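You operate a simulated robot arm through the tools that you are given. There is no shell and no other tool. Be economical: measure what you need, move in short steps, check, and stop when the job is done.

Carry out the task below with a simulated robot arm. There is one attempt and no reset: what you move stays moved.

TASK
Swing the lamp over, light it, stand both rings in the ring rest, then lamp off and back.

Only the result counts: the job must be done as asked and must still hold three seconds after the hand-in. Knocking over, shifting, dropping, spilling or breaking anything else fails it.

THE ROBOT
A 7-joint arm with a two-finger parallel gripper, fixed in place. Base frame: the origin is at the foot of the arm, x ahead of it, y to its left, z up; the work surface is at about z = 0.768. Units: m, degrees, N and s.
Its first joint turns from -166.0 to 166.0 degrees. Payload 4.4 kg.
The tool frame sits at the grasp point between the pads (the TCP): z along the fingers, y along the line on which they close. The tips reach 0.023 m beyond it. Largest opening 0.094 m; finger width 0.038, thickness 0.01; the body of the gripper, 0.054 by 0.096 m, starts 0.039 m behind the TCP.
Orientation is that of the tool frame in the base frame, as a unit quaternion [x, y, z, w]. With the fingers straight down and closing along the base's y, the tool's x points along the base's -x, its y along +y and its z along -z.

THE INTERFACE
- The arm moves only by the tool move_arm. Its argument "steps" is a list of rows, each an object of numbers (a shift or turn left out is 0, a gripper value left out holds the last): "rx", "ry", "rz": the turn, a rotation vector about the base's x, y, z in units of 180 degrees (1.0 is 180 degrees); "x", "y", "z": the shift along the base's x, y, z in units of 300 mm (1.0 is 300 mm); "hand": the finger opening in m, from 0 to 0.094. In form: [{"rx": .., "ry": .., "rz": .., "x": .., "y": .., "z": .., "hand": ..}, ...]. A call has 1 to 10 rows; each row is the pose to reach, as a shift and turn from the pose commanded when the call began. A call with a number of a shift or a turn outside -1 to 1 is refused whole. Rows are played at 5 a second. More than 0.05 m and 8.6 degrees between two rows, or a gripper value outside its range, and nothing of the call is played. A pose out of reach is approached as far as the arm can. The call stops where the force on the tool passes 90 N (or 10 N more than at its start, if that is more) or the arm is blocked; 0.2 s more then pass. Each finger travels about 0.072 m/s and halts on what it meets, pressing with about 32 N; the grip force reading is that of the motor and also rises with nothing between the fingers. The clock runs only during rows and for 0.2 s after the last one: add rows that repeat a pose to give the fingers time. It gives the time, the measured TCP pose, the force on the tool (base axes), the opening and the grip force at its end, in the units of the frame above (readings bear some noise), with the torque about the TCP (base axes, N m) and any sound that the robot's microphone picked up.
- Cameras (640 x 400 px; columns grow to the right, rows downward): "scene" is fixed at [0.2323, 0.5057, 1.5822]; the picture's right is [-0.88, -0.47, 0.00], its down [-0.19, 0.36, -0.91] and it looks along [0.43, -0.81, -0.41] (base axes); focal length 308 px, centre (320, 200). "wrist" rides on the gripper at [0.086, 0.016, -0.074] in the tool frame; the picture's right is [-0.18, 0.98, 0.00], its down [-0.58, -0.11, -0.81] and it looks along [-0.79, -0.15, 0.59] (tool axes); focal length 243 px, centre (320, 200). There is no depth. A picture from a camera that has moved, and an enlarged one, comes with that camera's place and axes in the base frame and with its lens. The place of the scene camera against the robot may be out by one fixed shift of up to 0.025 m in any direction.
- camera(camera): a new picture of that camera. It takes no simulated time.
- zoom(camera, box): a new picture of the part [left, top, right, bottom] of that camera's present view, enlarged. It takes no simulated time.
- sign_off(): hands the job in; it is judged then, once.

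Work in short steps. Places have to be worked out from the pictures, the camera data and where the tool is seen: move nearer, look again, correct. Check each grasp and each placing, and mend what went wrong. You have 120 turns and 64 pictures in all, those below and enlarged ones among them. Open the gripper and draw the arm clear of the work before you hand the job in, unless the task says otherwise; then end with one line.

The tools are called after "Request:" by a JSON object that holds its "fn" and its "kwargs". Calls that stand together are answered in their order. move_arm: Moves the arm, as the interface text tells. Its arguments: {"type":"object","properties":{"steps":{"type":"array","items":{"type":"object","properties":{"rx":{"type":"number"},"ry":{"type":"number"},"rz":{"type":"number"},"x":{"type":"number"},"y":{"type":"number"},"z":{"type":"number"},"hand":{"type":"number"}}}}},"required":["steps"]} The other tools are called the same way: camera (camera) takes a picture; zoom (camera, box) takes an enlarged picture of a part of a camera's view; sign_off () hands the job in.

At the start:

```text
time: 0.0
ee_pos: [0.7375, -0.281, 1.4802]
ee_rot: [-0.001, 1.0, 0.0, 0.001]
force: [0.6, -0.3, -0.6]
torque: [0.03, 0.03, 0.03]
width: 0.094
gripper_force: 0.1
```

scene: 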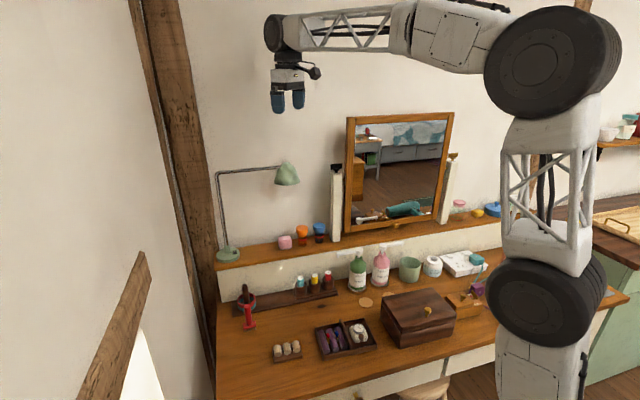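
wrist: 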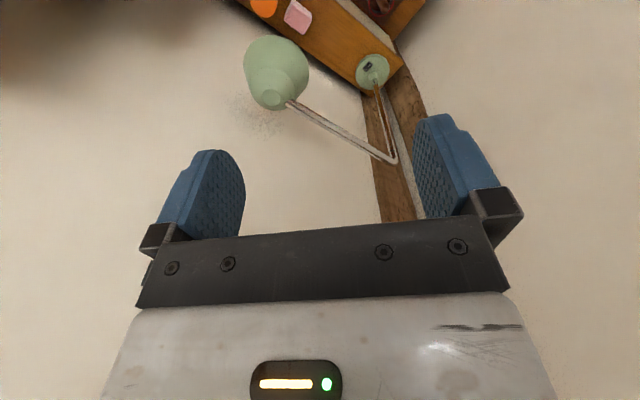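

I'll look closely at the lamp and the desk first.

Request:
{"fn": "zoom", "kwargs": {"camera": "scene", "box": [200, 140, 360, 270]}}

Request:
{"fn": "zoom", "kwargs": {"camera": "scene", "box": [220, 260, 390, 370]}}

Request:
{"fn": "zoom", "kwargs": {"camera": "scene", "box": [370, 230, 510, 350]}}

```text
3.08 times, centred on (280, 205) of scene
camera zoom: at [0.2323, 0.5057, 1.5822], right [-0.88, -0.47, 0.0], down [-0.19, 0.36, -0.91], along [0.43, -0.81, -0.41], focal length 948 px, centre (443, 185)
```

zoom: 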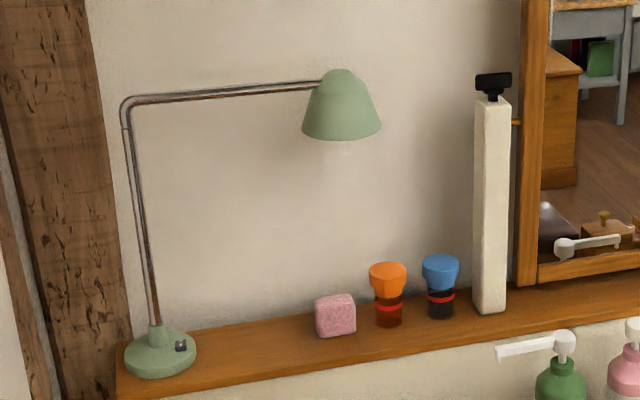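

```text
3.64 times, centred on (305, 315) of scene
camera zoom: at [0.2323, 0.5057, 1.5822], right [-0.88, -0.47, 0.0], down [-0.19, 0.36, -0.91], along [0.43, -0.81, -0.41], focal length 1120 px, centre (374, -218)
```

zoom: 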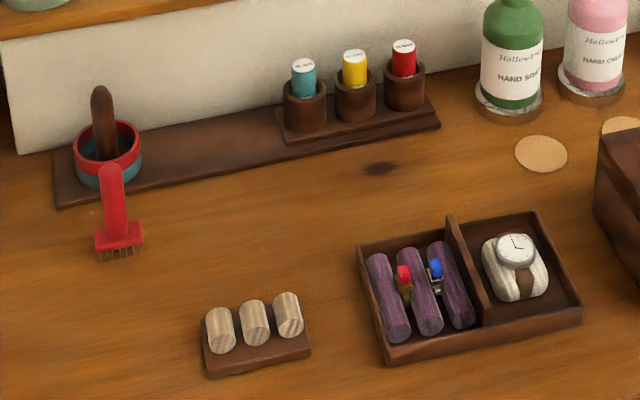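

```text
3.33 times, centred on (440, 290) of scene
camera zoom: at [0.2323, 0.5057, 1.5822], right [-0.88, -0.47, 0.0], down [-0.19, 0.36, -0.91], along [0.43, -0.81, -0.41], focal length 1027 px, centre (-80, -100)
```

zoom: 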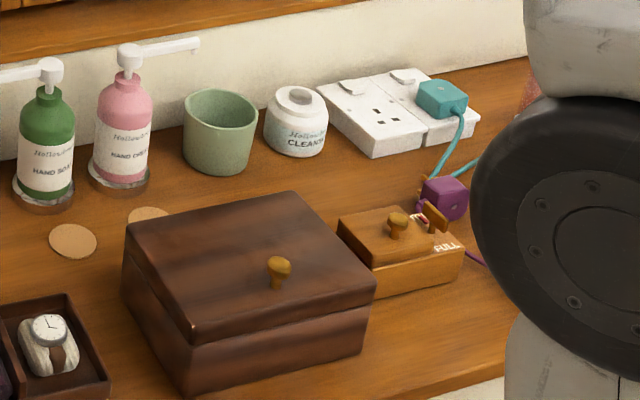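

Request:
{"fn": "zoom", "kwargs": {"camera": "scene", "box": [265, 310, 345, 365]}}

Request:
{"fn": "zoom", "kwargs": {"camera": "scene", "box": [310, 315, 358, 360]}}

Request:
{"fn": "zoom", "kwargs": {"camera": "scene", "box": [210, 235, 260, 270]}}

```text
7.27 times, centred on (305, 338) of scene
camera zoom: at [0.2323, 0.5057, 1.5822], right [-0.88, -0.47, 0.0], down [-0.19, 0.36, -0.91], along [0.43, -0.81, -0.41], focal length 2240 px, centre (429, -800)
```

zoom: 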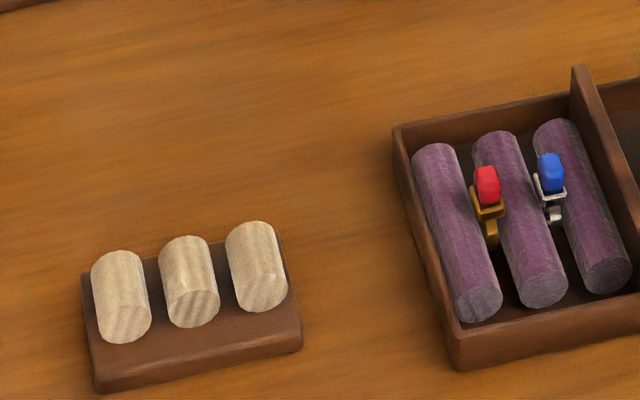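

```text
8.89 times, centred on (334, 338) of scene
camera zoom: at [0.2323, 0.5057, 1.5822], right [-0.88, -0.47, 0.0], down [-0.19, 0.36, -0.91], along [0.43, -0.81, -0.41], focal length 2738 px, centre (196, -1022)
```

zoom: 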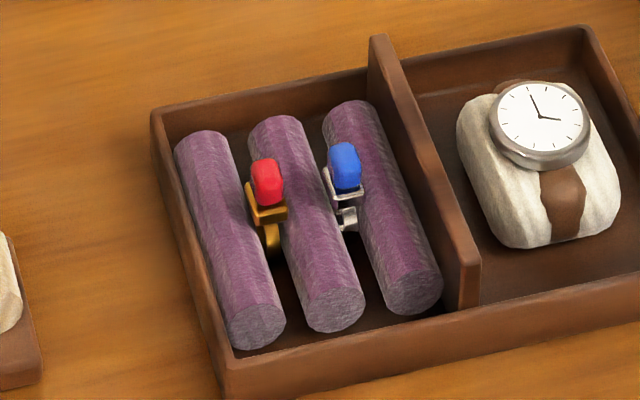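

```text
11.43 times, centred on (235, 252) of scene
camera zoom: at [0.2323, 0.5057, 1.5822], right [-0.88, -0.47, 0.0], down [-0.19, 0.36, -0.91], along [0.43, -0.81, -0.41], focal length 3520 px, centre (1291, -400)
```

zoom: 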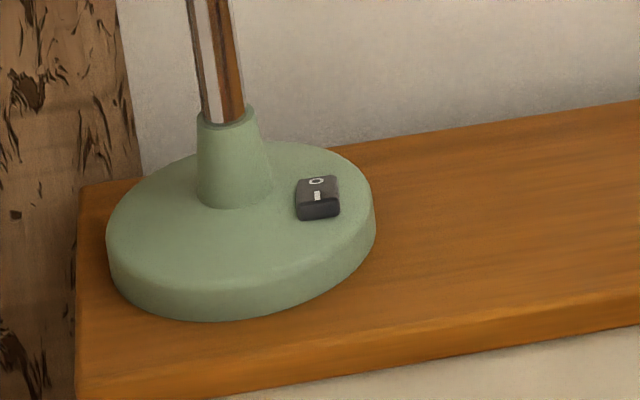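

The rings sit in the tray's purple rolls and the wooden three-peg block is the ring rest. The lamp post stands near (0.98,-0.19) with its rocker on the base. I shift to a second wrist viewpoint to triangulate the lamp.

Request:
{"fn": "move_arm", "kwargs": {"steps": [{"x": -0.15, "y": 0.05}, {"x": -0.3, "y": 0.1}, {"x": -0.45, "y": 0.15}, {"x": -0.5, "y": 0.25, "z": -0.1}, {"x": -0.5, "y": 0.3, "z": -0.2}, {"x": -0.5, "y": 0.3, "z": -0.3}, {"x": -0.5, "y": 0.3, "z": -0.3}]}}

Request:
{"fn": "camera", "kwargs": {"camera": "wrist"}}

Request:
{"fn": "camera", "kwargs": {"camera": "scene"}}

```text
time: 1.6
ee_pos: [0.5847, -0.1917, 1.3885]
ee_rot: [0.0, 1.0, -0.001, 0.001]
force: [0.0, 0.1, 0.3]
torque: [-0.02, -0.02, -0.01]
width: 0.0942
gripper_force: 0.0
```

```text
55 pictures are left
camera wrist: at [0.4975, -0.1756, 1.4631], right [0.18, 0.98, 0.0], down [0.58, -0.11, 0.81], along [0.79, -0.15, -0.59], focal length 243 px, centre (320, 200)
```

wrist: 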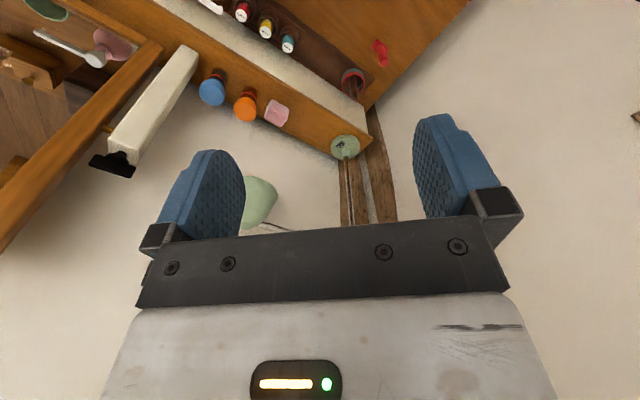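

```text
54 pictures are left
```

scene: 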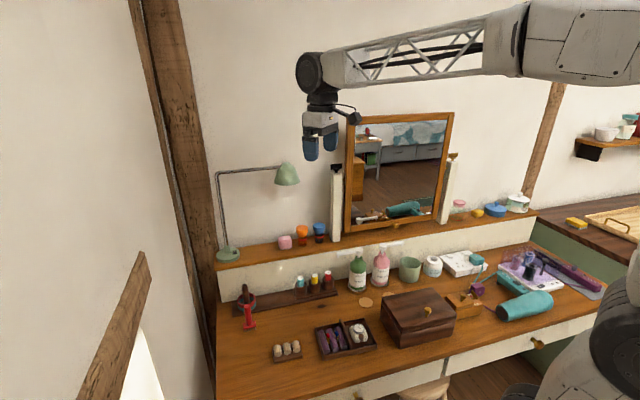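

Triangulated: lamp post at (0.965,-0.195), tube at z≈1.25 running ~221° toward the shade, 0.23 m long. I move above the tube with fingers turned across it.

Request:
{"fn": "move_arm", "kwargs": {"steps": [{"x": 0.126, "y": -0.049, "z": -0.014, "rz": 0.033, "hand": 0.05}, {"x": 0.253, "y": -0.099, "z": -0.028, "rz": 0.065, "hand": 0.05}, {"x": 0.379, "y": -0.149, "z": -0.042, "rz": 0.098, "hand": 0.05}, {"x": 0.506, "y": -0.198, "z": -0.056, "rz": 0.13, "hand": 0.05}, {"x": 0.632, "y": -0.248, "z": -0.07, "rz": 0.163, "hand": 0.05}, {"x": 0.759, "y": -0.297, "z": -0.084, "rz": 0.195, "hand": 0.05}, {"x": 0.885, "y": -0.347, "z": -0.1, "rz": 0.228, "hand": 0.05}, {"x": 0.885, "y": -0.347, "z": -0.1, "rz": 0.228, "hand": 0.05}]}}

Request:
{"fn": "camera", "kwargs": {"camera": "wrist"}}

Request:
{"fn": "camera", "kwargs": {"camera": "scene"}}

```text
time: 3.4
ee_pos: [0.8521, -0.2948, 1.361]
ee_rot: [-0.351, 0.936, 0.0, 0.001]
force: [0.5, -0.5, -0.6]
torque: [-0.03, -0.04, -0.04]
width: 0.0502
gripper_force: 0.0
```

```text
53 pictures are left
camera wrist: at [0.7762, -0.3392, 1.4353], right [-0.51, 0.86, 0.0], down [0.51, 0.3, 0.81], along [0.7, 0.41, -0.59], focal length 243 px, centre (320, 200)
```

wrist: 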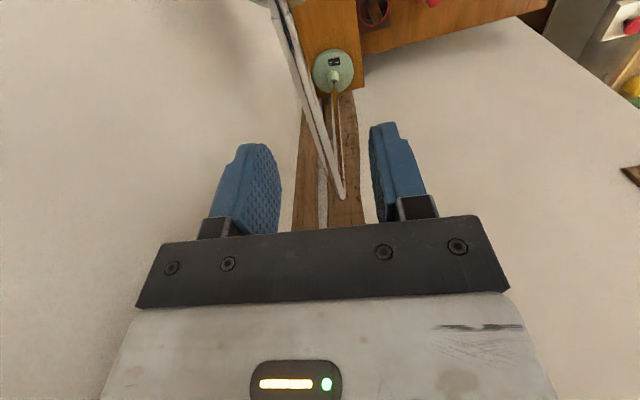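

```text
52 pictures are left
```

scene: 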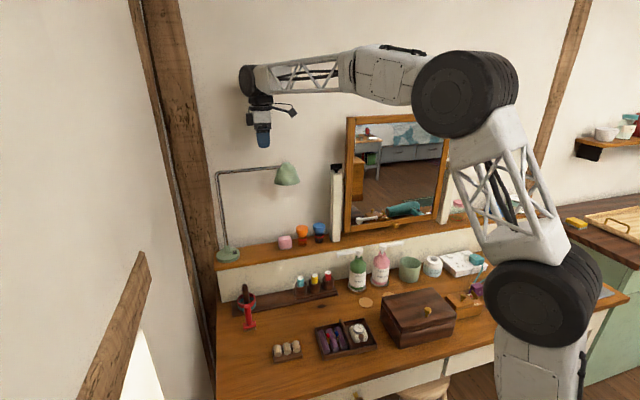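

The tube lies ~13 mm wallward of the finger centre and runs at ~225°. I correct, slide a bit toward the post so the camera clears the shade, and descend around the tube.

Request:
{"fn": "move_arm", "kwargs": {"steps": [{"x": 0.107, "y": 0.052, "rz": 0.025}, {"x": 0.107, "y": 0.052, "z": -0.12, "rz": 0.025}, {"x": 0.107, "y": 0.052, "z": -0.2, "rz": 0.025}, {"x": 0.107, "y": 0.052, "z": -0.2, "rz": 0.025}]}}

Request:
{"fn": "camera", "kwargs": {"camera": "wrist"}}

Request:
{"fn": "zoom", "kwargs": {"camera": "scene", "box": [200, 70, 320, 190]}}

```text
time: 4.4
ee_pos: [0.885, -0.2773, 1.3017]
ee_rot: [-0.387, 0.922, 0.001, 0.001]
force: [0.1, -0.3, -0.4]
torque: [-0.03, 0.0, 0.02]
width: 0.0501
gripper_force: 0.0
```

```text
51 pictures are left
camera wrist: at [0.8125, -0.3277, 1.3762], right [-0.57, 0.82, 0.0], down [0.48, 0.34, 0.81], along [0.66, 0.46, -0.59], focal length 243 px, centre (320, 200)
```

wrist: 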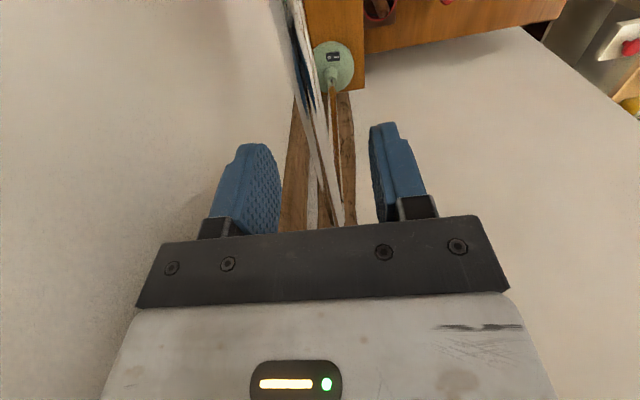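

```text
3.33 times, centred on (260, 130) of scene
camera zoom: at [0.2323, 0.5057, 1.5822], right [-0.88, -0.47, 0.0], down [-0.19, 0.36, -0.91], along [0.43, -0.81, -0.41], focal length 1027 px, centre (520, 433)
```

zoom: 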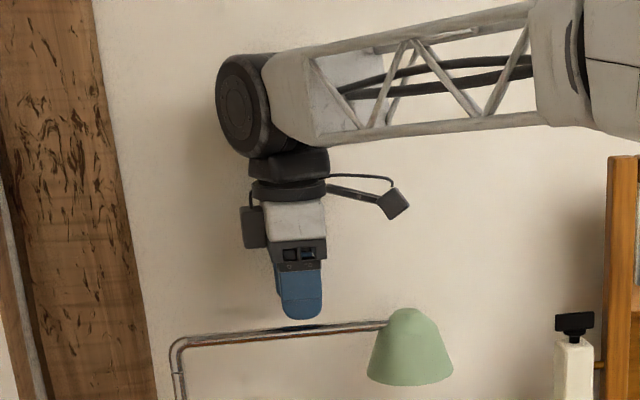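

The tube is now within ~4 mm of the finger centre; descend around it.

Request:
{"fn": "move_arm", "kwargs": {"steps": [{"z": -0.08}, {"z": -0.15}, {"z": -0.15}]}}

Request:
{"fn": "camera", "kwargs": {"camera": "wrist"}}

Request:
{"fn": "zoom", "kwargs": {"camera": "scene", "box": [200, 90, 320, 190]}}

```text
time: 5.2
ee_pos: [0.8839, -0.2777, 1.2571]
ee_rot: [-0.387, 0.922, 0.0, 0.0]
force: [0.1, 0.6, 0.2]
torque: [-0.01, -0.01, 0.01]
width: 0.0502
gripper_force: 0.0
```

```text
49 pictures are left
camera wrist: at [0.8122, -0.328, 1.3312], right [-0.57, 0.82, 0.0], down [0.48, 0.34, 0.81], along [0.66, 0.46, -0.59], focal length 243 px, centre (320, 200)
```

wrist: 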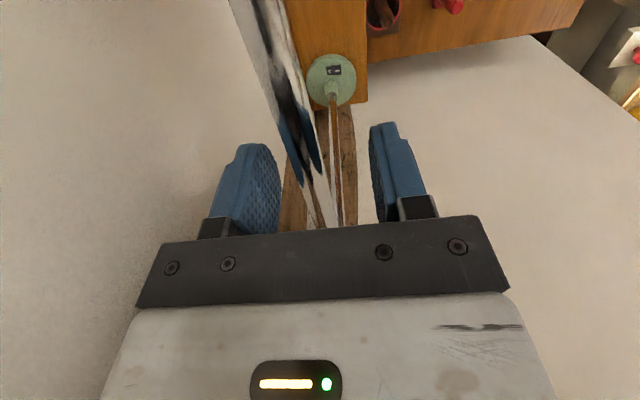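

```text
4.00 times, centred on (260, 140) of scene
camera zoom: at [0.2323, 0.5057, 1.5822], right [-0.88, -0.47, 0.0], down [-0.19, 0.36, -0.91], along [0.43, -0.81, -0.41], focal length 1232 px, centre (560, 440)
```

zoom: 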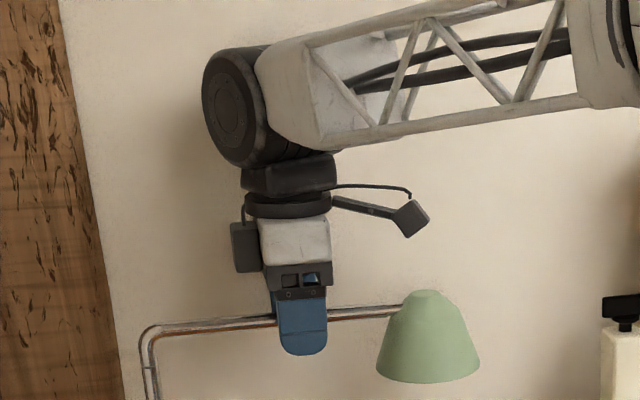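

The tube is between the pads. I narrow the fingers and swing the first 32° about the post.

Request:
{"fn": "move_arm", "kwargs": {"steps": [{"hand": 0.018}, {"hand": 0.018}, {"x": -0.036, "y": 0.041, "rz": -0.0444, "hand": 0.018}, {"x": -0.066, "y": 0.086, "rz": -0.0889, "hand": 0.018}, {"x": -0.089, "y": 0.136, "rz": -0.1333, "hand": 0.018}, {"x": -0.105, "y": 0.188, "rz": -0.1778, "hand": 0.018}, {"x": -0.105, "y": 0.188, "rz": -0.1778, "hand": 0.018}]}}

Request:
{"fn": "camera", "kwargs": {"camera": "scene"}}

```text
time: 6.8
ee_pos: [0.8533, -0.2223, 1.2525]
ee_rot: [-0.117, 0.993, 0.0, 0.001]
force: [-0.5, -0.9, 0.3]
torque: [0.0, -0.02, 0.0]
width: 0.0185
gripper_force: 0.1
```

```text
47 pictures are left
```

scene: 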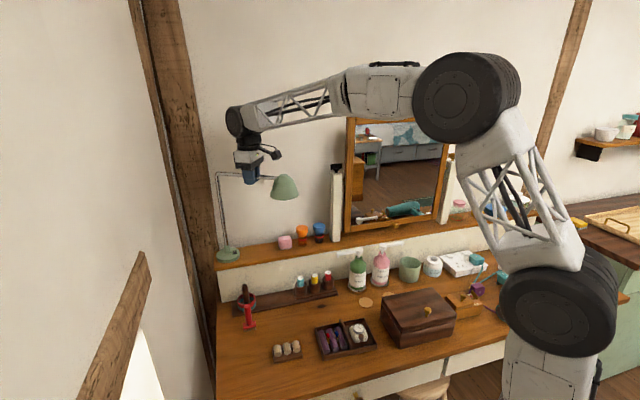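

The lamp follows smoothly. Continue to about 156°, pointing at the ring rest.

Request:
{"fn": "move_arm", "kwargs": {"steps": [{"x": -0.009, "y": 0.053, "rz": -0.0444}, {"x": -0.01, "y": 0.108, "rz": -0.0889}, {"x": -0.004, "y": 0.162, "rz": -0.1333}, {"x": 0.01, "y": 0.214, "rz": -0.1778}, {"x": 0.025, "y": 0.252, "rz": -0.2111}, {"x": 0.025, "y": 0.252, "rz": -0.2111}]}}

Request:
{"fn": "camera", "kwargs": {"camera": "scene"}}

Request:
{"fn": "camera", "kwargs": {"camera": "wrist"}}

```text
time: 8.2
ee_pos: [0.8614, -0.1489, 1.2529]
ee_rot: [0.213, 0.977, 0.0, 0.0]
force: [-0.7, -0.6, -0.7]
torque: [0.02, 0.02, 0.0]
width: 0.0184
gripper_force: 0.1
```

```text
46 pictures are left
```

scene: 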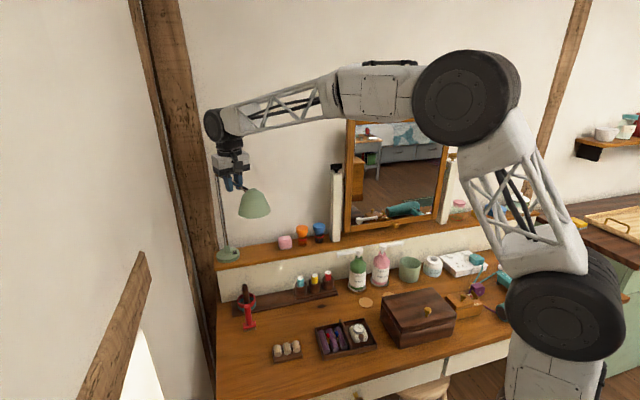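

```text
45 pictures are left
camera wrist: at [0.7892, -0.0975, 1.3281], right [0.58, 0.82, 0.0], down [0.48, -0.34, 0.81], along [0.66, -0.47, -0.59], focal length 243 px, centre (320, 200)
```

wrist: 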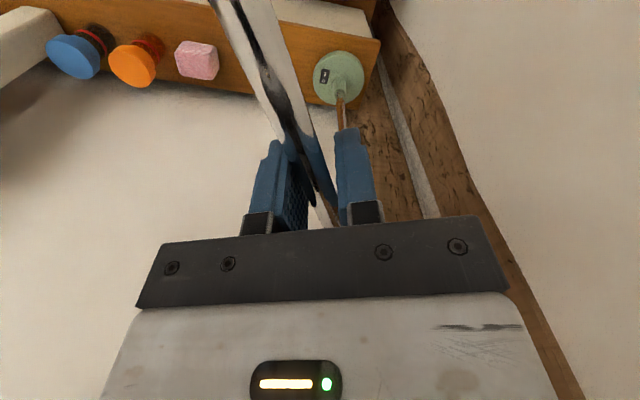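

The lamp is over. I open and lift straight up, then zoom on the switch.

Request:
{"fn": "move_arm", "kwargs": {"steps": [{"hand": 0.05}, {"hand": 0.05}, {"z": 0.15, "hand": 0.05}, {"z": 0.3, "hand": 0.05}, {"z": 0.4, "hand": 0.05}, {"z": 0.4, "hand": 0.05}]}}

Request:
{"fn": "camera", "kwargs": {"camera": "wrist"}}

Request:
{"fn": "zoom", "kwargs": {"camera": "wrist", "box": [280, 20, 400, 110]}}

```text
time: 9.6
ee_pos: [0.8615, -0.1471, 1.3763]
ee_rot: [0.212, 0.977, 0.0, 0.0]
force: [-0.2, -0.8, 0.4]
torque: [0.02, 0.0, 0.01]
width: 0.0502
gripper_force: 0.0
```

```text
44 pictures are left
camera wrist: at [0.7889, -0.0978, 1.4509], right [0.57, 0.82, 0.0], down [0.48, -0.34, 0.81], along [0.66, -0.46, -0.59], focal length 243 px, centre (320, 200)
```

wrist: 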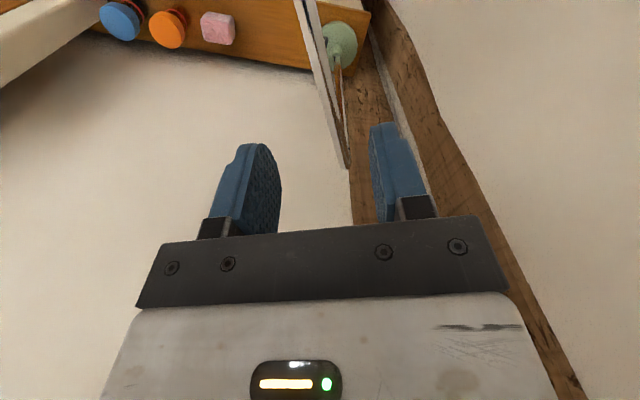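

```text
4.44 times, centred on (340, 65) of wrist
camera zoom: at [0.7889, -0.0978, 1.4509], right [0.57, 0.82, 0.0], down [0.48, -0.34, 0.81], along [0.66, -0.46, -0.59], focal length 1078 px, centre (231, 800)
```

zoom: 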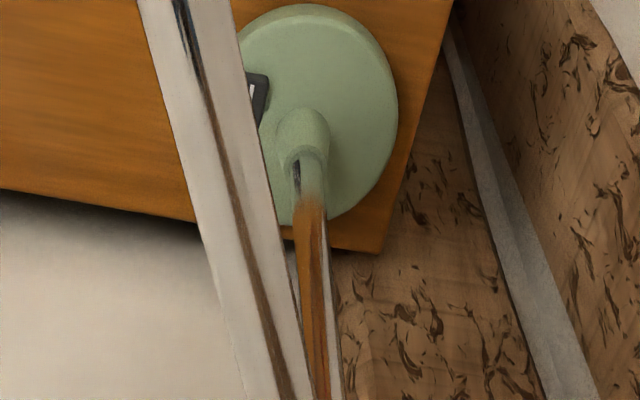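

Scene zooms are re-rendered sharply, so I zoom hard on the switch to read its marks.

Request:
{"fn": "zoom", "kwargs": {"camera": "scene", "box": [218, 240, 246, 258]}}

```text
16.00 times, centred on (232, 249) of scene
camera zoom: at [0.2323, 0.5057, 1.5822], right [-0.88, -0.47, 0.0], down [-0.19, 0.36, -0.91], along [0.43, -0.81, -0.41], focal length 4928 px, centre (1728, -584)
```

zoom: 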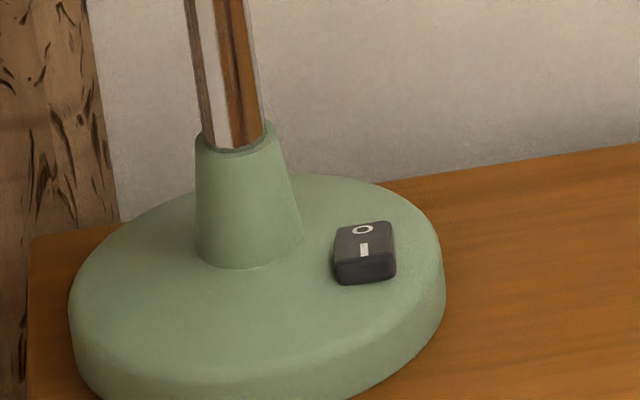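

The rocker has "I" on its front half (raised) and "O" on the wall half; the switch is ~28 mm mirror-side of the post. I'll press "I" with closed fingers leaned 45° toward the mirror side. First I yaw and move clear on the mirror side, above tube height.

Request:
{"fn": "move_arm", "kwargs": {"steps": [{"x": -0.041, "y": -0.102, "rz": -0.037, "hand": 0.0}, {"x": -0.082, "y": -0.204, "rz": -0.074}, {"x": -0.123, "y": -0.306, "rz": -0.111}, {"x": -0.164, "y": -0.408, "rz": -0.149}, {"x": -0.205, "y": -0.51, "rz": -0.186}, {"x": -0.205, "y": -0.51, "rz": -0.186}]}}

Request:
{"fn": "move_arm", "kwargs": {"steps": [{"rx": 0.0236, "ry": -0.0378}, {"rx": 0.0472, "ry": -0.0756}, {"rx": 0.0707, "ry": -0.1133}, {"rx": 0.0943, "ry": -0.1511}, {"rx": 0.118, "ry": -0.189}, {"rx": 0.1325, "ry": -0.2125}, {"rx": 0.1325, "ry": -0.2125}]}}

Request:
{"fn": "camera", "kwargs": {"camera": "scene"}}

Request:
{"fn": "camera", "kwargs": {"camera": "wrist"}}

```text
time: 11.0
ee_pos: [0.7992, -0.2986, 1.3764]
ee_rot: [0.485, 0.875, -0.001, 0.001]
force: [0.5, 0.5, 0.3]
torque: [0.02, -0.02, -0.03]
width: 0.0001
gripper_force: 31.9
```

```text
time: 12.6
ee_pos: [0.7999, -0.2993, 1.3754]
ee_rot: [0.449, 0.807, 0.335, 0.186]
force: [0.1, -0.2, 0.2]
torque: [-0.01, 0.01, 0.0]
width: 0.0001
gripper_force: 32.1
```

```text
41 pictures are left
```

scene: 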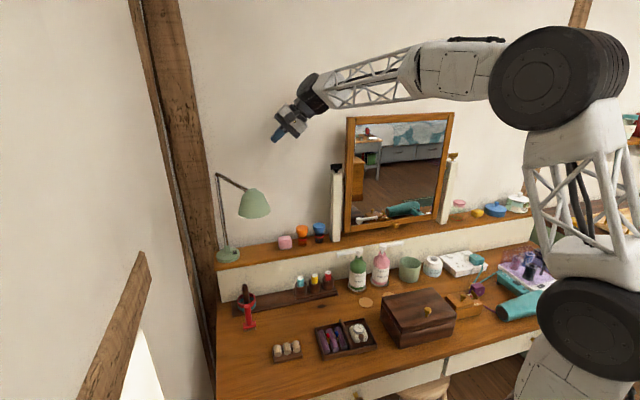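

```text
40 pictures are left
camera wrist: at [0.7185, -0.2483, 1.439], right [0.69, 0.21, 0.7], down [-0.24, -0.84, 0.49], along [0.69, -0.51, -0.52], focal length 243 px, centre (320, 200)
```

wrist: 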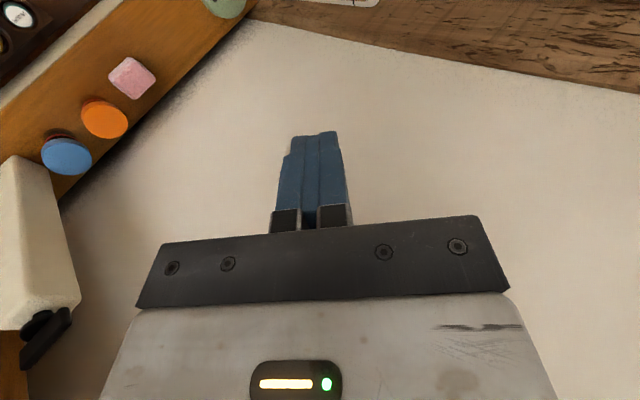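

Clear. Now descend to a pre-press point ~0.1 m short of the switch.

Request:
{"fn": "move_arm", "kwargs": {"steps": [{"x": 0.02, "y": 0.018, "z": -0.14}, {"x": 0.04, "y": 0.035, "z": -0.28}, {"x": 0.06, "y": 0.053, "z": -0.42}, {"x": 0.08, "y": 0.07, "z": -0.56}, {"x": 0.1, "y": 0.088, "z": -0.7}, {"x": 0.13, "y": 0.11, "z": -0.85}, {"x": 0.167, "y": 0.14, "z": -1.0}, {"x": 0.167, "y": 0.14, "z": -1.0}]}}

Request:
{"fn": "camera", "kwargs": {"camera": "wrist"}}

Request:
{"fn": "zoom", "kwargs": {"camera": "scene", "box": [200, 160, 320, 270]}}

```text
time: 14.4
ee_pos: [0.8509, -0.2564, 1.0728]
ee_rot: [0.448, 0.808, 0.335, 0.187]
force: [-0.5, -1.2, 0.1]
torque: [-0.03, 0.05, -0.04]
width: 0.0001
gripper_force: 32.3
```

```text
39 pictures are left
camera wrist: at [0.7693, -0.205, 1.1374], right [0.69, 0.21, 0.7], down [-0.24, -0.83, 0.49], along [0.69, -0.51, -0.52], focal length 243 px, centre (320, 200)
```

wrist: 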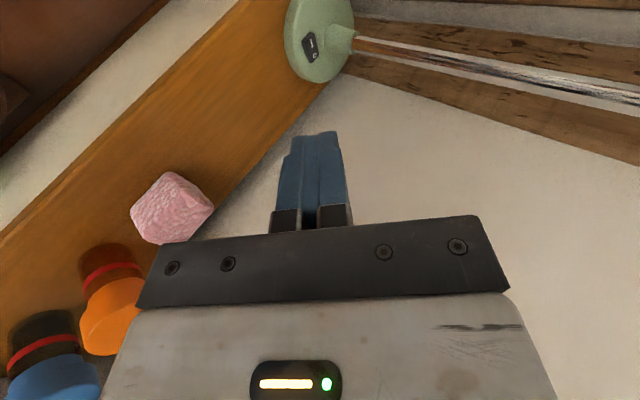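

```text
3.64 times, centred on (260, 215) of scene
camera zoom: at [0.2323, 0.5057, 1.5822], right [-0.88, -0.47, 0.0], down [-0.19, 0.36, -0.91], along [0.43, -0.81, -0.41], focal length 1120 px, centre (538, 146)
```

zoom: 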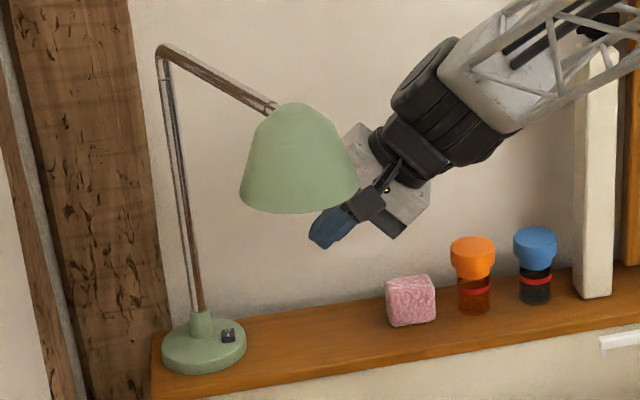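

Request:
{"fn": "zoom", "kwargs": {"camera": "wrist", "box": [270, 0, 370, 90]}}

```text
4.44 times, centred on (320, 45) of wrist
camera zoom: at [0.7693, -0.205, 1.1374], right [0.69, 0.21, 0.7], down [-0.24, -0.83, 0.49], along [0.69, -0.51, -0.52], focal length 1078 px, centre (320, 889)
```

zoom: 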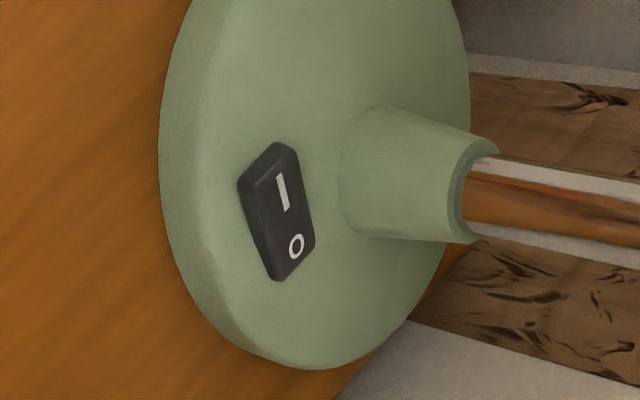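

Zoomed view gives "I" mark at ≈(0.945,-0.201,0.953), "O" at ≈(0.954,-0.210). I move the finger tip to ~25 mm above the I end and look again.

Request:
{"fn": "move_arm", "kwargs": {"steps": [{"x": 0.067, "y": 0.051, "z": -0.061}, {"x": 0.134, "y": 0.102, "z": -0.122}, {"x": 0.2, "y": 0.152, "z": -0.182}, {"x": 0.267, "y": 0.203, "z": -0.243}, {"x": 0.267, "y": 0.203, "z": -0.243}]}}

Request:
{"fn": "zoom", "kwargs": {"camera": "wrist", "box": [240, 40, 400, 220]}}

Request:
{"fn": "zoom", "kwargs": {"camera": "scene", "box": [210, 210, 270, 265]}}

```text
time: 15.6
ee_pos: [0.9305, -0.1968, 1.0025]
ee_rot: [0.448, 0.808, 0.334, 0.188]
force: [0.4, -0.1, -0.7]
torque: [0.01, -0.01, -0.01]
width: 0.0
gripper_force: 31.5
```

```text
2.22 times, centred on (320, 130) of wrist
camera zoom: at [0.85, -0.1455, 1.0672], right [0.69, 0.21, 0.7], down [-0.24, -0.83, 0.49], along [0.69, -0.51, -0.52], focal length 539 px, centre (320, 356)
```

zoom: 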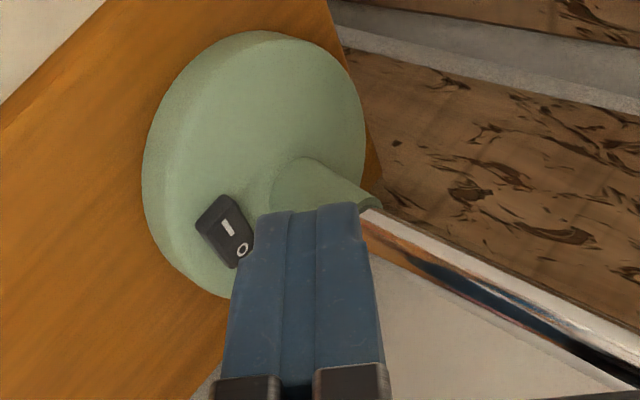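

```text
7.27 times, centred on (240, 238) of scene
camera zoom: at [0.2323, 0.5057, 1.5822], right [-0.88, -0.47, 0.0], down [-0.19, 0.36, -0.91], along [0.43, -0.81, -0.41], focal length 2240 px, centre (902, -73)
```

zoom: 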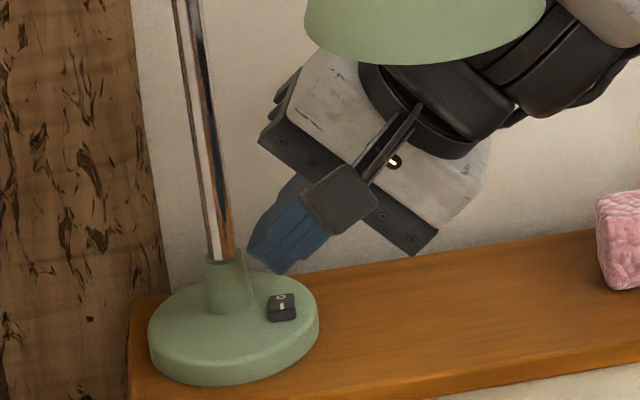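

Both views agree: "I" mark at (0.9475,-0.200,0.950). I nudge slightly forward and lower to just above contact, then press gently.

Request:
{"fn": "move_arm", "kwargs": {"steps": [{"x": 0.002, "y": 0.02}, {"x": 0.002, "y": 0.02, "z": -0.05}, {"x": 0.002, "y": 0.02, "z": -0.075}, {"x": 0.002, "y": 0.02, "z": -0.09}, {"x": 0.002, "y": 0.02, "z": -0.1}]}}

Request:
{"fn": "zoom", "kwargs": {"camera": "scene", "box": [210, 210, 270, 265]}}

```text
time: 16.8
ee_pos: [0.9326, -0.1919, 0.9719]
ee_rot: [0.448, 0.807, 0.335, 0.187]
force: [0.8, -0.8, 1.1]
torque: [-0.01, -0.01, -0.01]
width: 0.0
gripper_force: 31.9
```

```text
7.27 times, centred on (240, 238) of scene
camera zoom: at [0.2323, 0.5057, 1.5822], right [-0.88, -0.47, 0.0], down [-0.19, 0.36, -0.91], along [0.43, -0.81, -0.41], focal length 2240 px, centre (902, -73)
```

zoom: 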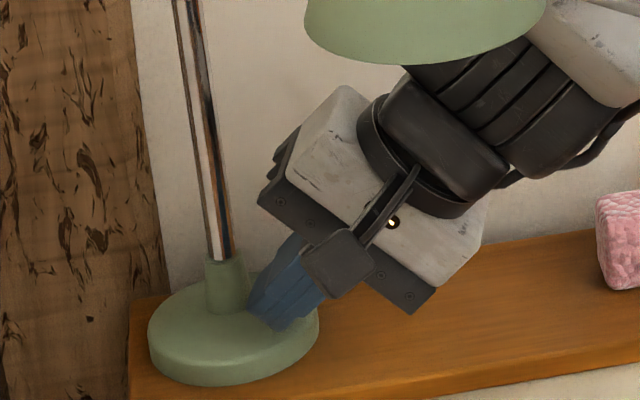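

Just reaching the switch, no force yet. Press in small steps.

Request:
{"fn": "move_arm", "kwargs": {"steps": [{"z": -0.008}, {"z": -0.014}, {"z": -0.02}, {"z": -0.02}]}}

Request:
{"fn": "zoom", "kwargs": {"camera": "scene", "box": [200, 170, 320, 270]}}

```text
time: 17.8
ee_pos: [0.931, -0.191, 0.9702]
ee_rot: [0.446, 0.808, 0.335, 0.188]
force: [-25.1, 11.9, 37.2]
torque: [-0.12, -0.13, -0.05]
width: 0.0
gripper_force: 31.7
heard: click
```

```text
4.00 times, centred on (260, 220) of scene
camera zoom: at [0.2323, 0.5057, 1.5822], right [-0.88, -0.47, 0.0], down [-0.19, 0.36, -0.91], along [0.43, -0.81, -0.41], focal length 1232 px, centre (560, 120)
```

zoom: 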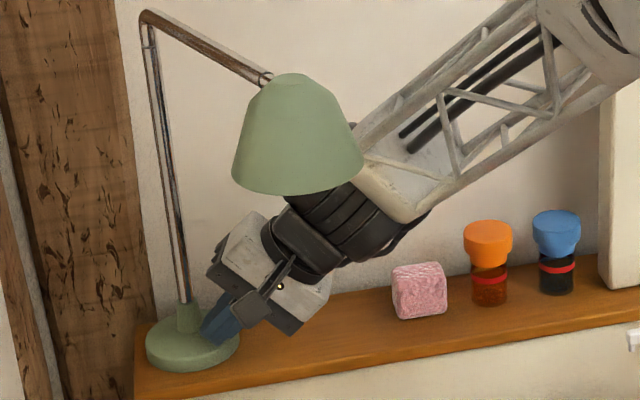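

A click was heard. I retreat up and back, then check switch state, light and lamp base.

Request:
{"fn": "move_arm", "kwargs": {"steps": [{"z": 0.03}, {"x": -0.05, "y": -0.03, "z": 0.12}, {"x": -0.18, "y": -0.14, "z": 0.2}, {"x": -0.27, "y": -0.22, "z": 0.3}, {"x": -0.27, "y": -0.22, "z": 0.3}]}}

Request:
{"fn": "camera", "kwargs": {"camera": "scene"}}

Request:
{"fn": "zoom", "kwargs": {"camera": "scene", "box": [218, 240, 246, 258]}}

```text
refused: row 3 steps farther than a row can; nothing moved
```

```text
32 pictures are left
```

scene: 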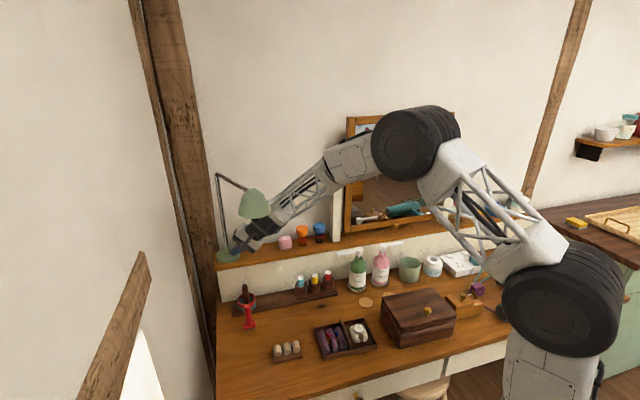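

```text
16.00 times, centred on (232, 249) of scene
camera zoom: at [0.2323, 0.5057, 1.5822], right [-0.88, -0.47, 0.0], down [-0.19, 0.36, -0.91], along [0.43, -0.81, -0.41], focal length 4928 px, centre (1728, -584)
```

zoom: 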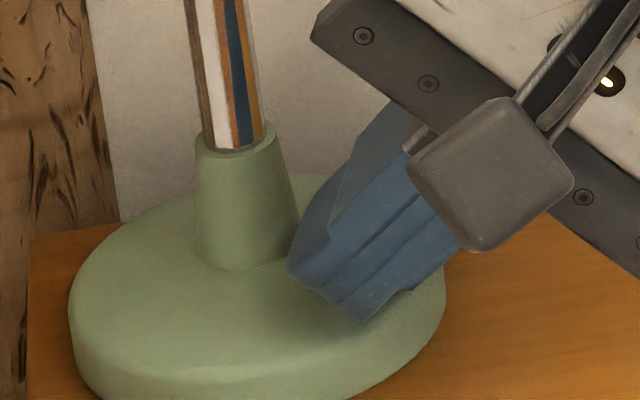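

One row was too long, so nothing moved. The base hasn't shifted. I retry the retreat with shorter steps.

Request:
{"fn": "move_arm", "kwargs": {"steps": [{"z": 0.03}, {"x": -0.05, "y": -0.03, "z": 0.12}, {"x": -0.13, "y": -0.09, "z": 0.2}, {"x": -0.21, "y": -0.16, "z": 0.28}, {"x": -0.28, "y": -0.23, "z": 0.36}, {"x": -0.28, "y": -0.23, "z": 0.36}]}}

Request:
{"fn": "zoom", "kwargs": {"camera": "scene", "box": [210, 170, 310, 260]}}

Request:
{"fn": "zoom", "kwargs": {"camera": "scene", "box": [218, 240, 246, 258]}}

```text
time: 19.2
ee_pos: [0.843, -0.2604, 1.0756]
ee_rot: [0.448, 0.808, 0.334, 0.187]
force: [-0.5, 0.0, 0.1]
torque: [-0.03, -0.01, -0.03]
width: 0.0
gripper_force: 32.4
```

```text
4.44 times, centred on (260, 215) of scene
camera zoom: at [0.2323, 0.5057, 1.5822], right [-0.88, -0.47, 0.0], down [-0.19, 0.36, -0.91], along [0.43, -0.81, -0.41], focal length 1369 px, centre (587, 133)
```

zoom: 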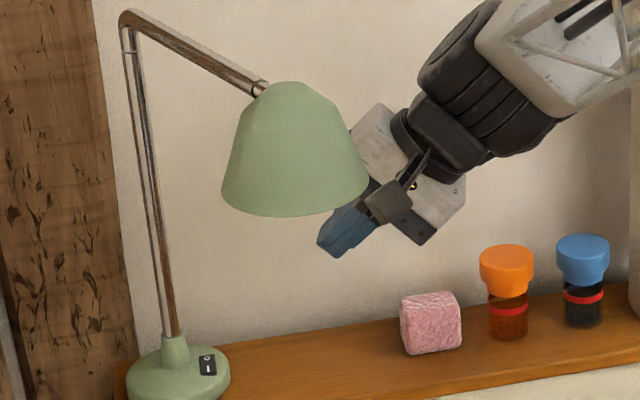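

```text
16.00 times, centred on (232, 249) of scene
camera zoom: at [0.2323, 0.5057, 1.5822], right [-0.88, -0.47, 0.0], down [-0.19, 0.36, -0.91], along [0.43, -0.81, -0.41], focal length 4928 px, centre (1728, -584)
```

zoom: 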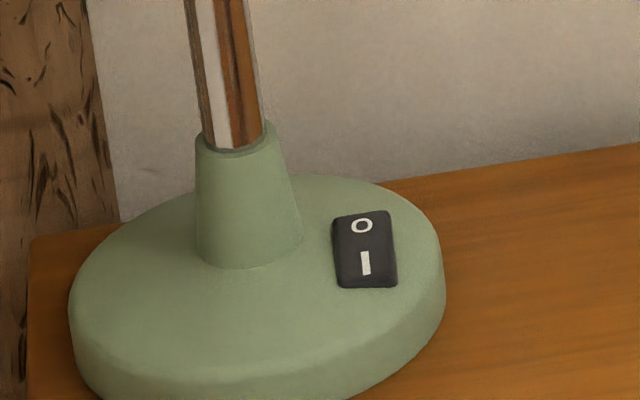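

The rocker now shows "I" pressed and the lamp base hasn't moved. I draw back past the shade on the mirror side, then straighten the tool.

Request:
{"fn": "move_arm", "kwargs": {"steps": [{"x": -0.13, "y": -0.02}, {"x": -0.27, "y": -0.02}, {"x": -0.41, "y": -0.02}, {"x": -0.55, "y": -0.02}, {"x": -0.69, "y": 0.0}, {"x": -0.83, "y": 0.05}, {"x": -0.95, "y": 0.12}, {"x": -0.95, "y": 0.12}]}}

Request:
{"fn": "move_arm", "kwargs": {"steps": [{"rx": -0.0236, "ry": 0.0378, "hand": 0.05}, {"rx": -0.0472, "ry": 0.0756}, {"rx": -0.0707, "ry": 0.1133}, {"rx": -0.0943, "ry": 0.1511}, {"rx": -0.118, "ry": 0.189}, {"rx": -0.1325, "ry": 0.2125}, {"rx": -0.1325, "ry": 0.2125}]}}

Request:
{"fn": "camera", "kwargs": {"camera": "wrist"}}

```text
time: 21.0
ee_pos: [0.5611, -0.2242, 1.0753]
ee_rot: [0.448, 0.808, 0.334, 0.187]
force: [0.4, 0.3, 0.0]
torque: [0.02, -0.04, -0.01]
width: 0.0
gripper_force: 32.1
```

```text
time: 22.6
ee_pos: [0.5628, -0.2236, 1.075]
ee_rot: [0.485, 0.874, -0.001, 0.001]
force: [0.6, 1.2, -1.2]
torque: [-0.01, 0.02, 0.01]
width: 0.0499
gripper_force: 0.1
```

```text
28 pictures are left
camera wrist: at [0.5298, -0.1424, 1.1481], right [0.93, 0.37, 0.0], down [0.22, -0.55, 0.81], along [0.29, -0.75, -0.59], focal length 243 px, centre (320, 200)
```

wrist: 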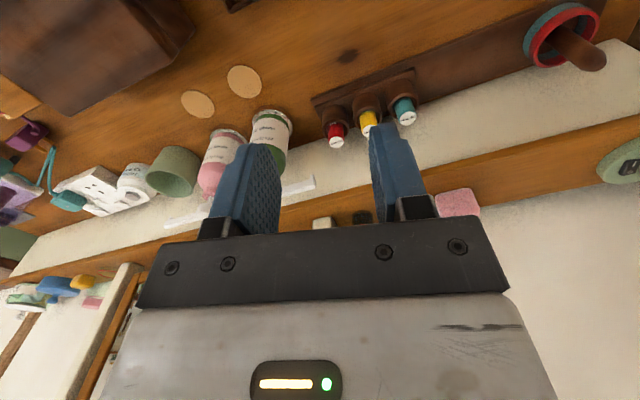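

I need the fingers closing along the rolls (direction ≈130°), so I yaw +98° while moving above the tray.

Request:
{"fn": "move_arm", "kwargs": {"steps": [{"rz": 0.046, "x": -0.014, "y": 0.024}, {"rz": 0.092, "x": -0.029, "y": 0.049}, {"rz": 0.138, "x": -0.043, "y": 0.073}, {"rz": 0.184, "x": -0.057, "y": 0.098}, {"rz": 0.23, "x": -0.071, "y": 0.122}, {"rz": 0.276, "x": -0.086, "y": 0.147}, {"rz": 0.322, "x": -0.1, "y": 0.171}, {"rz": 0.368, "x": -0.114, "y": 0.196}, {"rz": 0.414, "x": -0.129, "y": 0.22}, {"rz": 0.46, "x": -0.143, "y": 0.245}]}}

Request:
{"fn": "move_arm", "kwargs": {"steps": [{"rz": 0.042, "z": -0.08}, {"rz": 0.084, "z": -0.16}, {"rz": 0.084, "z": -0.25}, {"rz": 0.084, "z": -0.25}]}}

Request:
{"fn": "camera", "kwargs": {"camera": "wrist"}}

```text
time: 24.8
ee_pos: [0.5182, -0.1501, 1.0743]
ee_rot: [-0.217, 0.976, 0.0, 0.001]
force: [0.2, 0.2, 0.3]
torque: [-0.01, 0.01, 0.0]
width: 0.0501
gripper_force: 0.0
```

```text
time: 25.8
ee_pos: [0.5179, -0.152, 0.9997]
ee_rot: [-0.342, 0.94, -0.001, 0.001]
force: [0.2, 0.7, -0.6]
torque: [-0.01, -0.01, 0.05]
width: 0.0502
gripper_force: 0.0
```

```text
27 pictures are left
camera wrist: at [0.4411, -0.1955, 1.0747], right [-0.49, 0.87, 0.0], down [0.51, 0.29, 0.81], along [0.7, 0.4, -0.59], focal length 243 px, centre (320, 200)
```

wrist: 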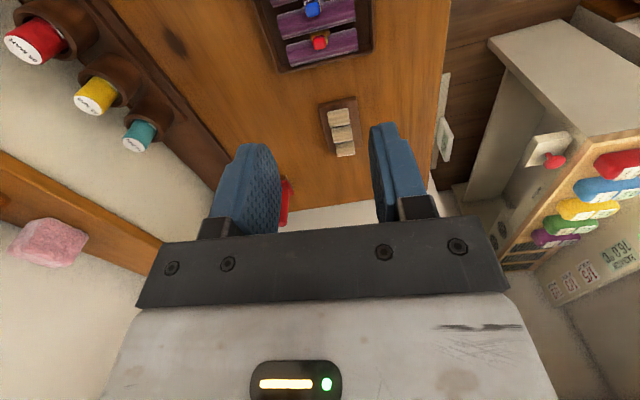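

Request:
{"fn": "zoom", "kwargs": {"camera": "wrist", "box": [250, 0, 380, 80]}}

Request:
{"fn": "zoom", "kwargs": {"camera": "wrist", "box": [290, 80, 390, 170]}}

```text
4.92 times, centred on (315, 40) of wrist
camera zoom: at [0.4411, -0.1955, 1.0747], right [-0.49, 0.87, 0.0], down [0.51, 0.29, 0.81], along [0.7, 0.4, -0.59], focal length 1194 px, centre (345, 988)
```

zoom: 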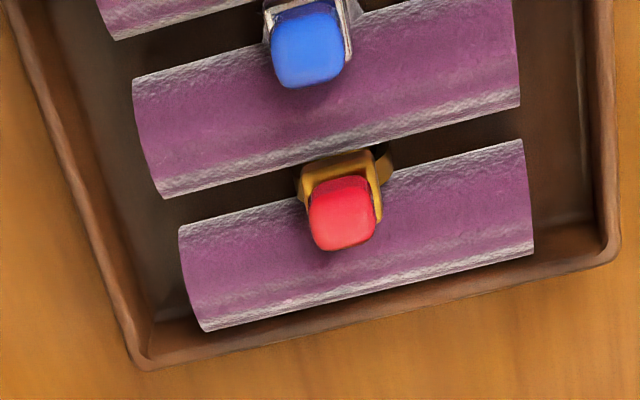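

```text
4.44 times, centred on (340, 125) of wrist
camera zoom: at [0.4411, -0.1955, 1.0747], right [-0.49, 0.87, 0.0], down [0.51, 0.29, 0.81], along [0.7, 0.4, -0.59], focal length 1078 px, centre (231, 533)
```

zoom: 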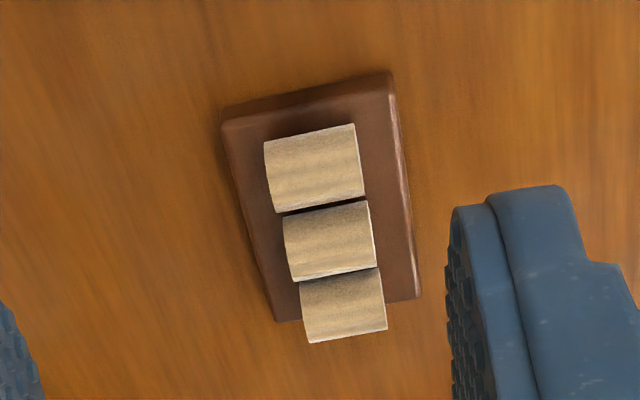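

Red gem ≈(0.529,-0.147,~0.80), blue ≈(0.509,-0.1655); rest pegs centred ≈(0.5965,-0.080), (0.616,-0.062), (0.637,-0.043). Rolls lie at ~132°. I move above the red ring and look closer.

Request:
{"fn": "move_arm", "kwargs": {"steps": [{"x": 0.037, "y": 0.015, "z": -0.1, "rz": 0.011, "hand": 0.04}, {"x": 0.037, "y": 0.015, "z": -0.25, "rz": 0.011}, {"x": 0.037, "y": 0.015, "z": -0.4, "rz": 0.011}, {"x": 0.037, "y": 0.015, "z": -0.4, "rz": 0.011}]}}

Request:
{"fn": "zoom", "kwargs": {"camera": "wrist", "box": [240, 20, 400, 230]}}

Request:
{"fn": "zoom", "kwargs": {"camera": "scene", "box": [300, 295, 360, 350]}}

```text
time: 26.8
ee_pos: [0.5321, -0.1448, 0.8787]
ee_rot: [-0.358, 0.934, 0.001, 0.001]
force: [0.0, -0.4, 1.0]
torque: [-0.02, 0.0, 0.03]
width: 0.04
gripper_force: 0.1
```

```text
1.90 times, centred on (320, 125) of wrist
camera zoom: at [0.4564, -0.1911, 0.9532], right [-0.52, 0.85, 0.0], down [0.5, 0.31, 0.81], along [0.69, 0.42, -0.59], focal length 462 px, centre (320, 343)
```

zoom: 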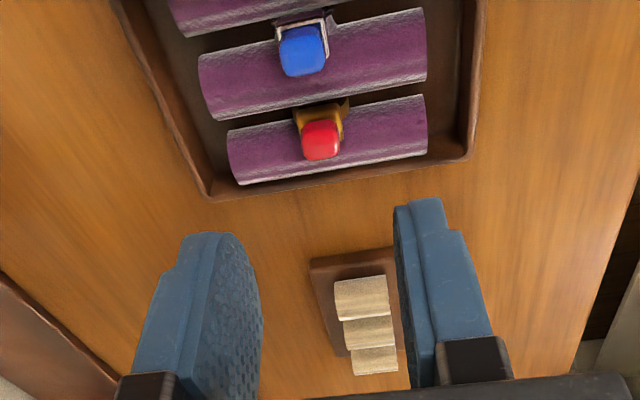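

```text
7.27 times, centred on (330, 322) of scene
camera zoom: at [0.2323, 0.5057, 1.5822], right [-0.88, -0.47, 0.0], down [-0.19, 0.36, -0.91], along [0.43, -0.81, -0.41], focal length 2240 px, centre (247, -691)
```

zoom: 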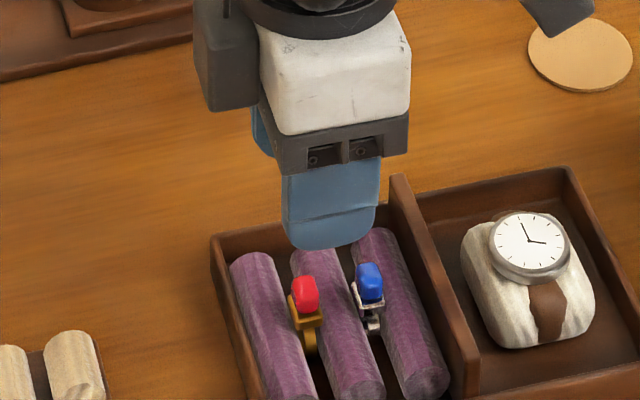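

Two wrist views agree: red gem centre (0.529,-0.147), top ≈0.808; the TCP is within 1 mm along the roll. I lower until the tips are just above roll height and check.

Request:
{"fn": "move_arm", "kwargs": {"steps": [{"x": -0.004, "y": -0.002, "z": -0.1}, {"x": -0.004, "y": -0.002, "z": -0.15}, {"x": -0.004, "y": -0.002, "z": -0.18}, {"x": -0.004, "y": -0.002, "z": -0.19}, {"x": -0.004, "y": -0.002, "z": -0.19}]}}

Request:
{"fn": "zoom", "kwargs": {"camera": "wrist", "box": [240, 80, 400, 230]}}

Request:
{"fn": "zoom", "kwargs": {"camera": "scene", "box": [305, 310, 355, 355]}}

```text
time: 28.0
ee_pos: [0.5283, -0.1469, 0.8235]
ee_rot: [-0.357, 0.934, 0.001, 0.001]
force: [-0.2, 0.1, 0.1]
torque: [-0.01, 0.0, 0.03]
width: 0.0401
gripper_force: 0.0
```

```text
2.67 times, centred on (320, 155) of wrist
camera zoom: at [0.4529, -0.1928, 0.8964], right [-0.52, 0.85, 0.0], down [0.5, 0.31, 0.81], along [0.69, 0.42, -0.59], focal length 647 px, centre (320, 320)
```

zoom: 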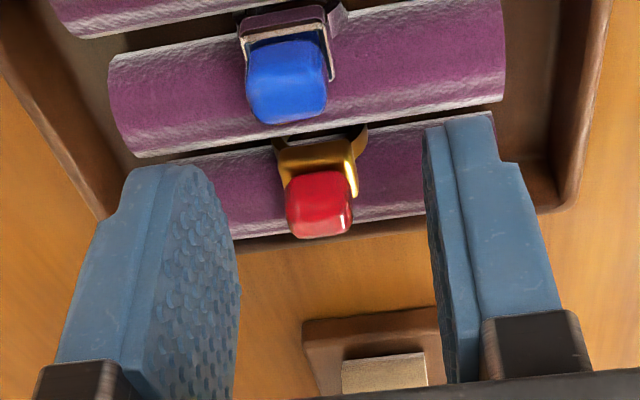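

```text
8.89 times, centred on (330, 332) of scene
camera zoom: at [0.2323, 0.5057, 1.5822], right [-0.88, -0.47, 0.0], down [-0.19, 0.36, -0.91], along [0.43, -0.81, -0.41], focal length 2738 px, centre (231, -978)
```

zoom: 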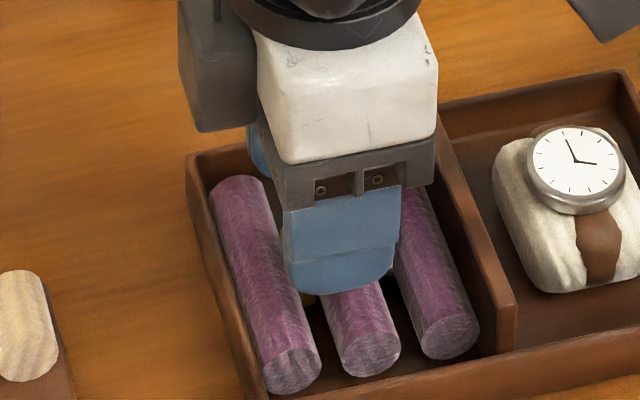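

The gem is centred between the pads, but the scene view suggests the finger may overlap the blue gem's side. I shift 5 mm away from blue, drop 2 mm and close.

Request:
{"fn": "move_arm", "kwargs": {"steps": [{"x": 0.012, "y": 0.011}, {"x": 0.012, "y": 0.011, "z": -0.008}, {"x": 0.012, "y": 0.011, "z": -0.008, "hand": 0.025}, {"x": 0.012, "y": 0.011, "z": -0.008, "hand": 0.01}, {"x": 0.012, "y": 0.011, "z": -0.008, "hand": 0.0}, {"x": 0.012, "y": 0.011, "z": -0.008, "hand": 0.0}, {"x": 0.012, "y": 0.011, "z": -0.008, "hand": 0.0}]}}

Request:
{"fn": "zoom", "kwargs": {"camera": "wrist", "box": [240, 80, 400, 230]}}

```text
time: 29.6
ee_pos: [0.5324, -0.1441, 0.8189]
ee_rot: [-0.357, 0.934, 0.0, 0.002]
force: [0.2, -0.2, 0.7]
torque: [0.0, -0.05, 0.02]
width: 0.0123
gripper_force: 31.6
```

```text
2.67 times, centred on (320, 155) of wrist
camera zoom: at [0.4566, -0.1893, 0.894], right [-0.52, 0.85, 0.0], down [0.5, 0.31, 0.81], along [0.69, 0.42, -0.59], focal length 647 px, centre (320, 320)
```

zoom: 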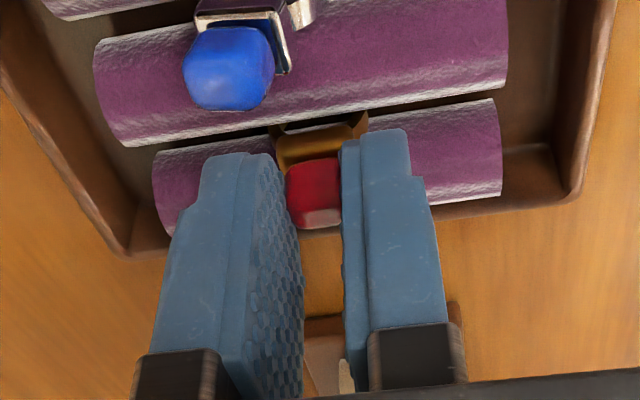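

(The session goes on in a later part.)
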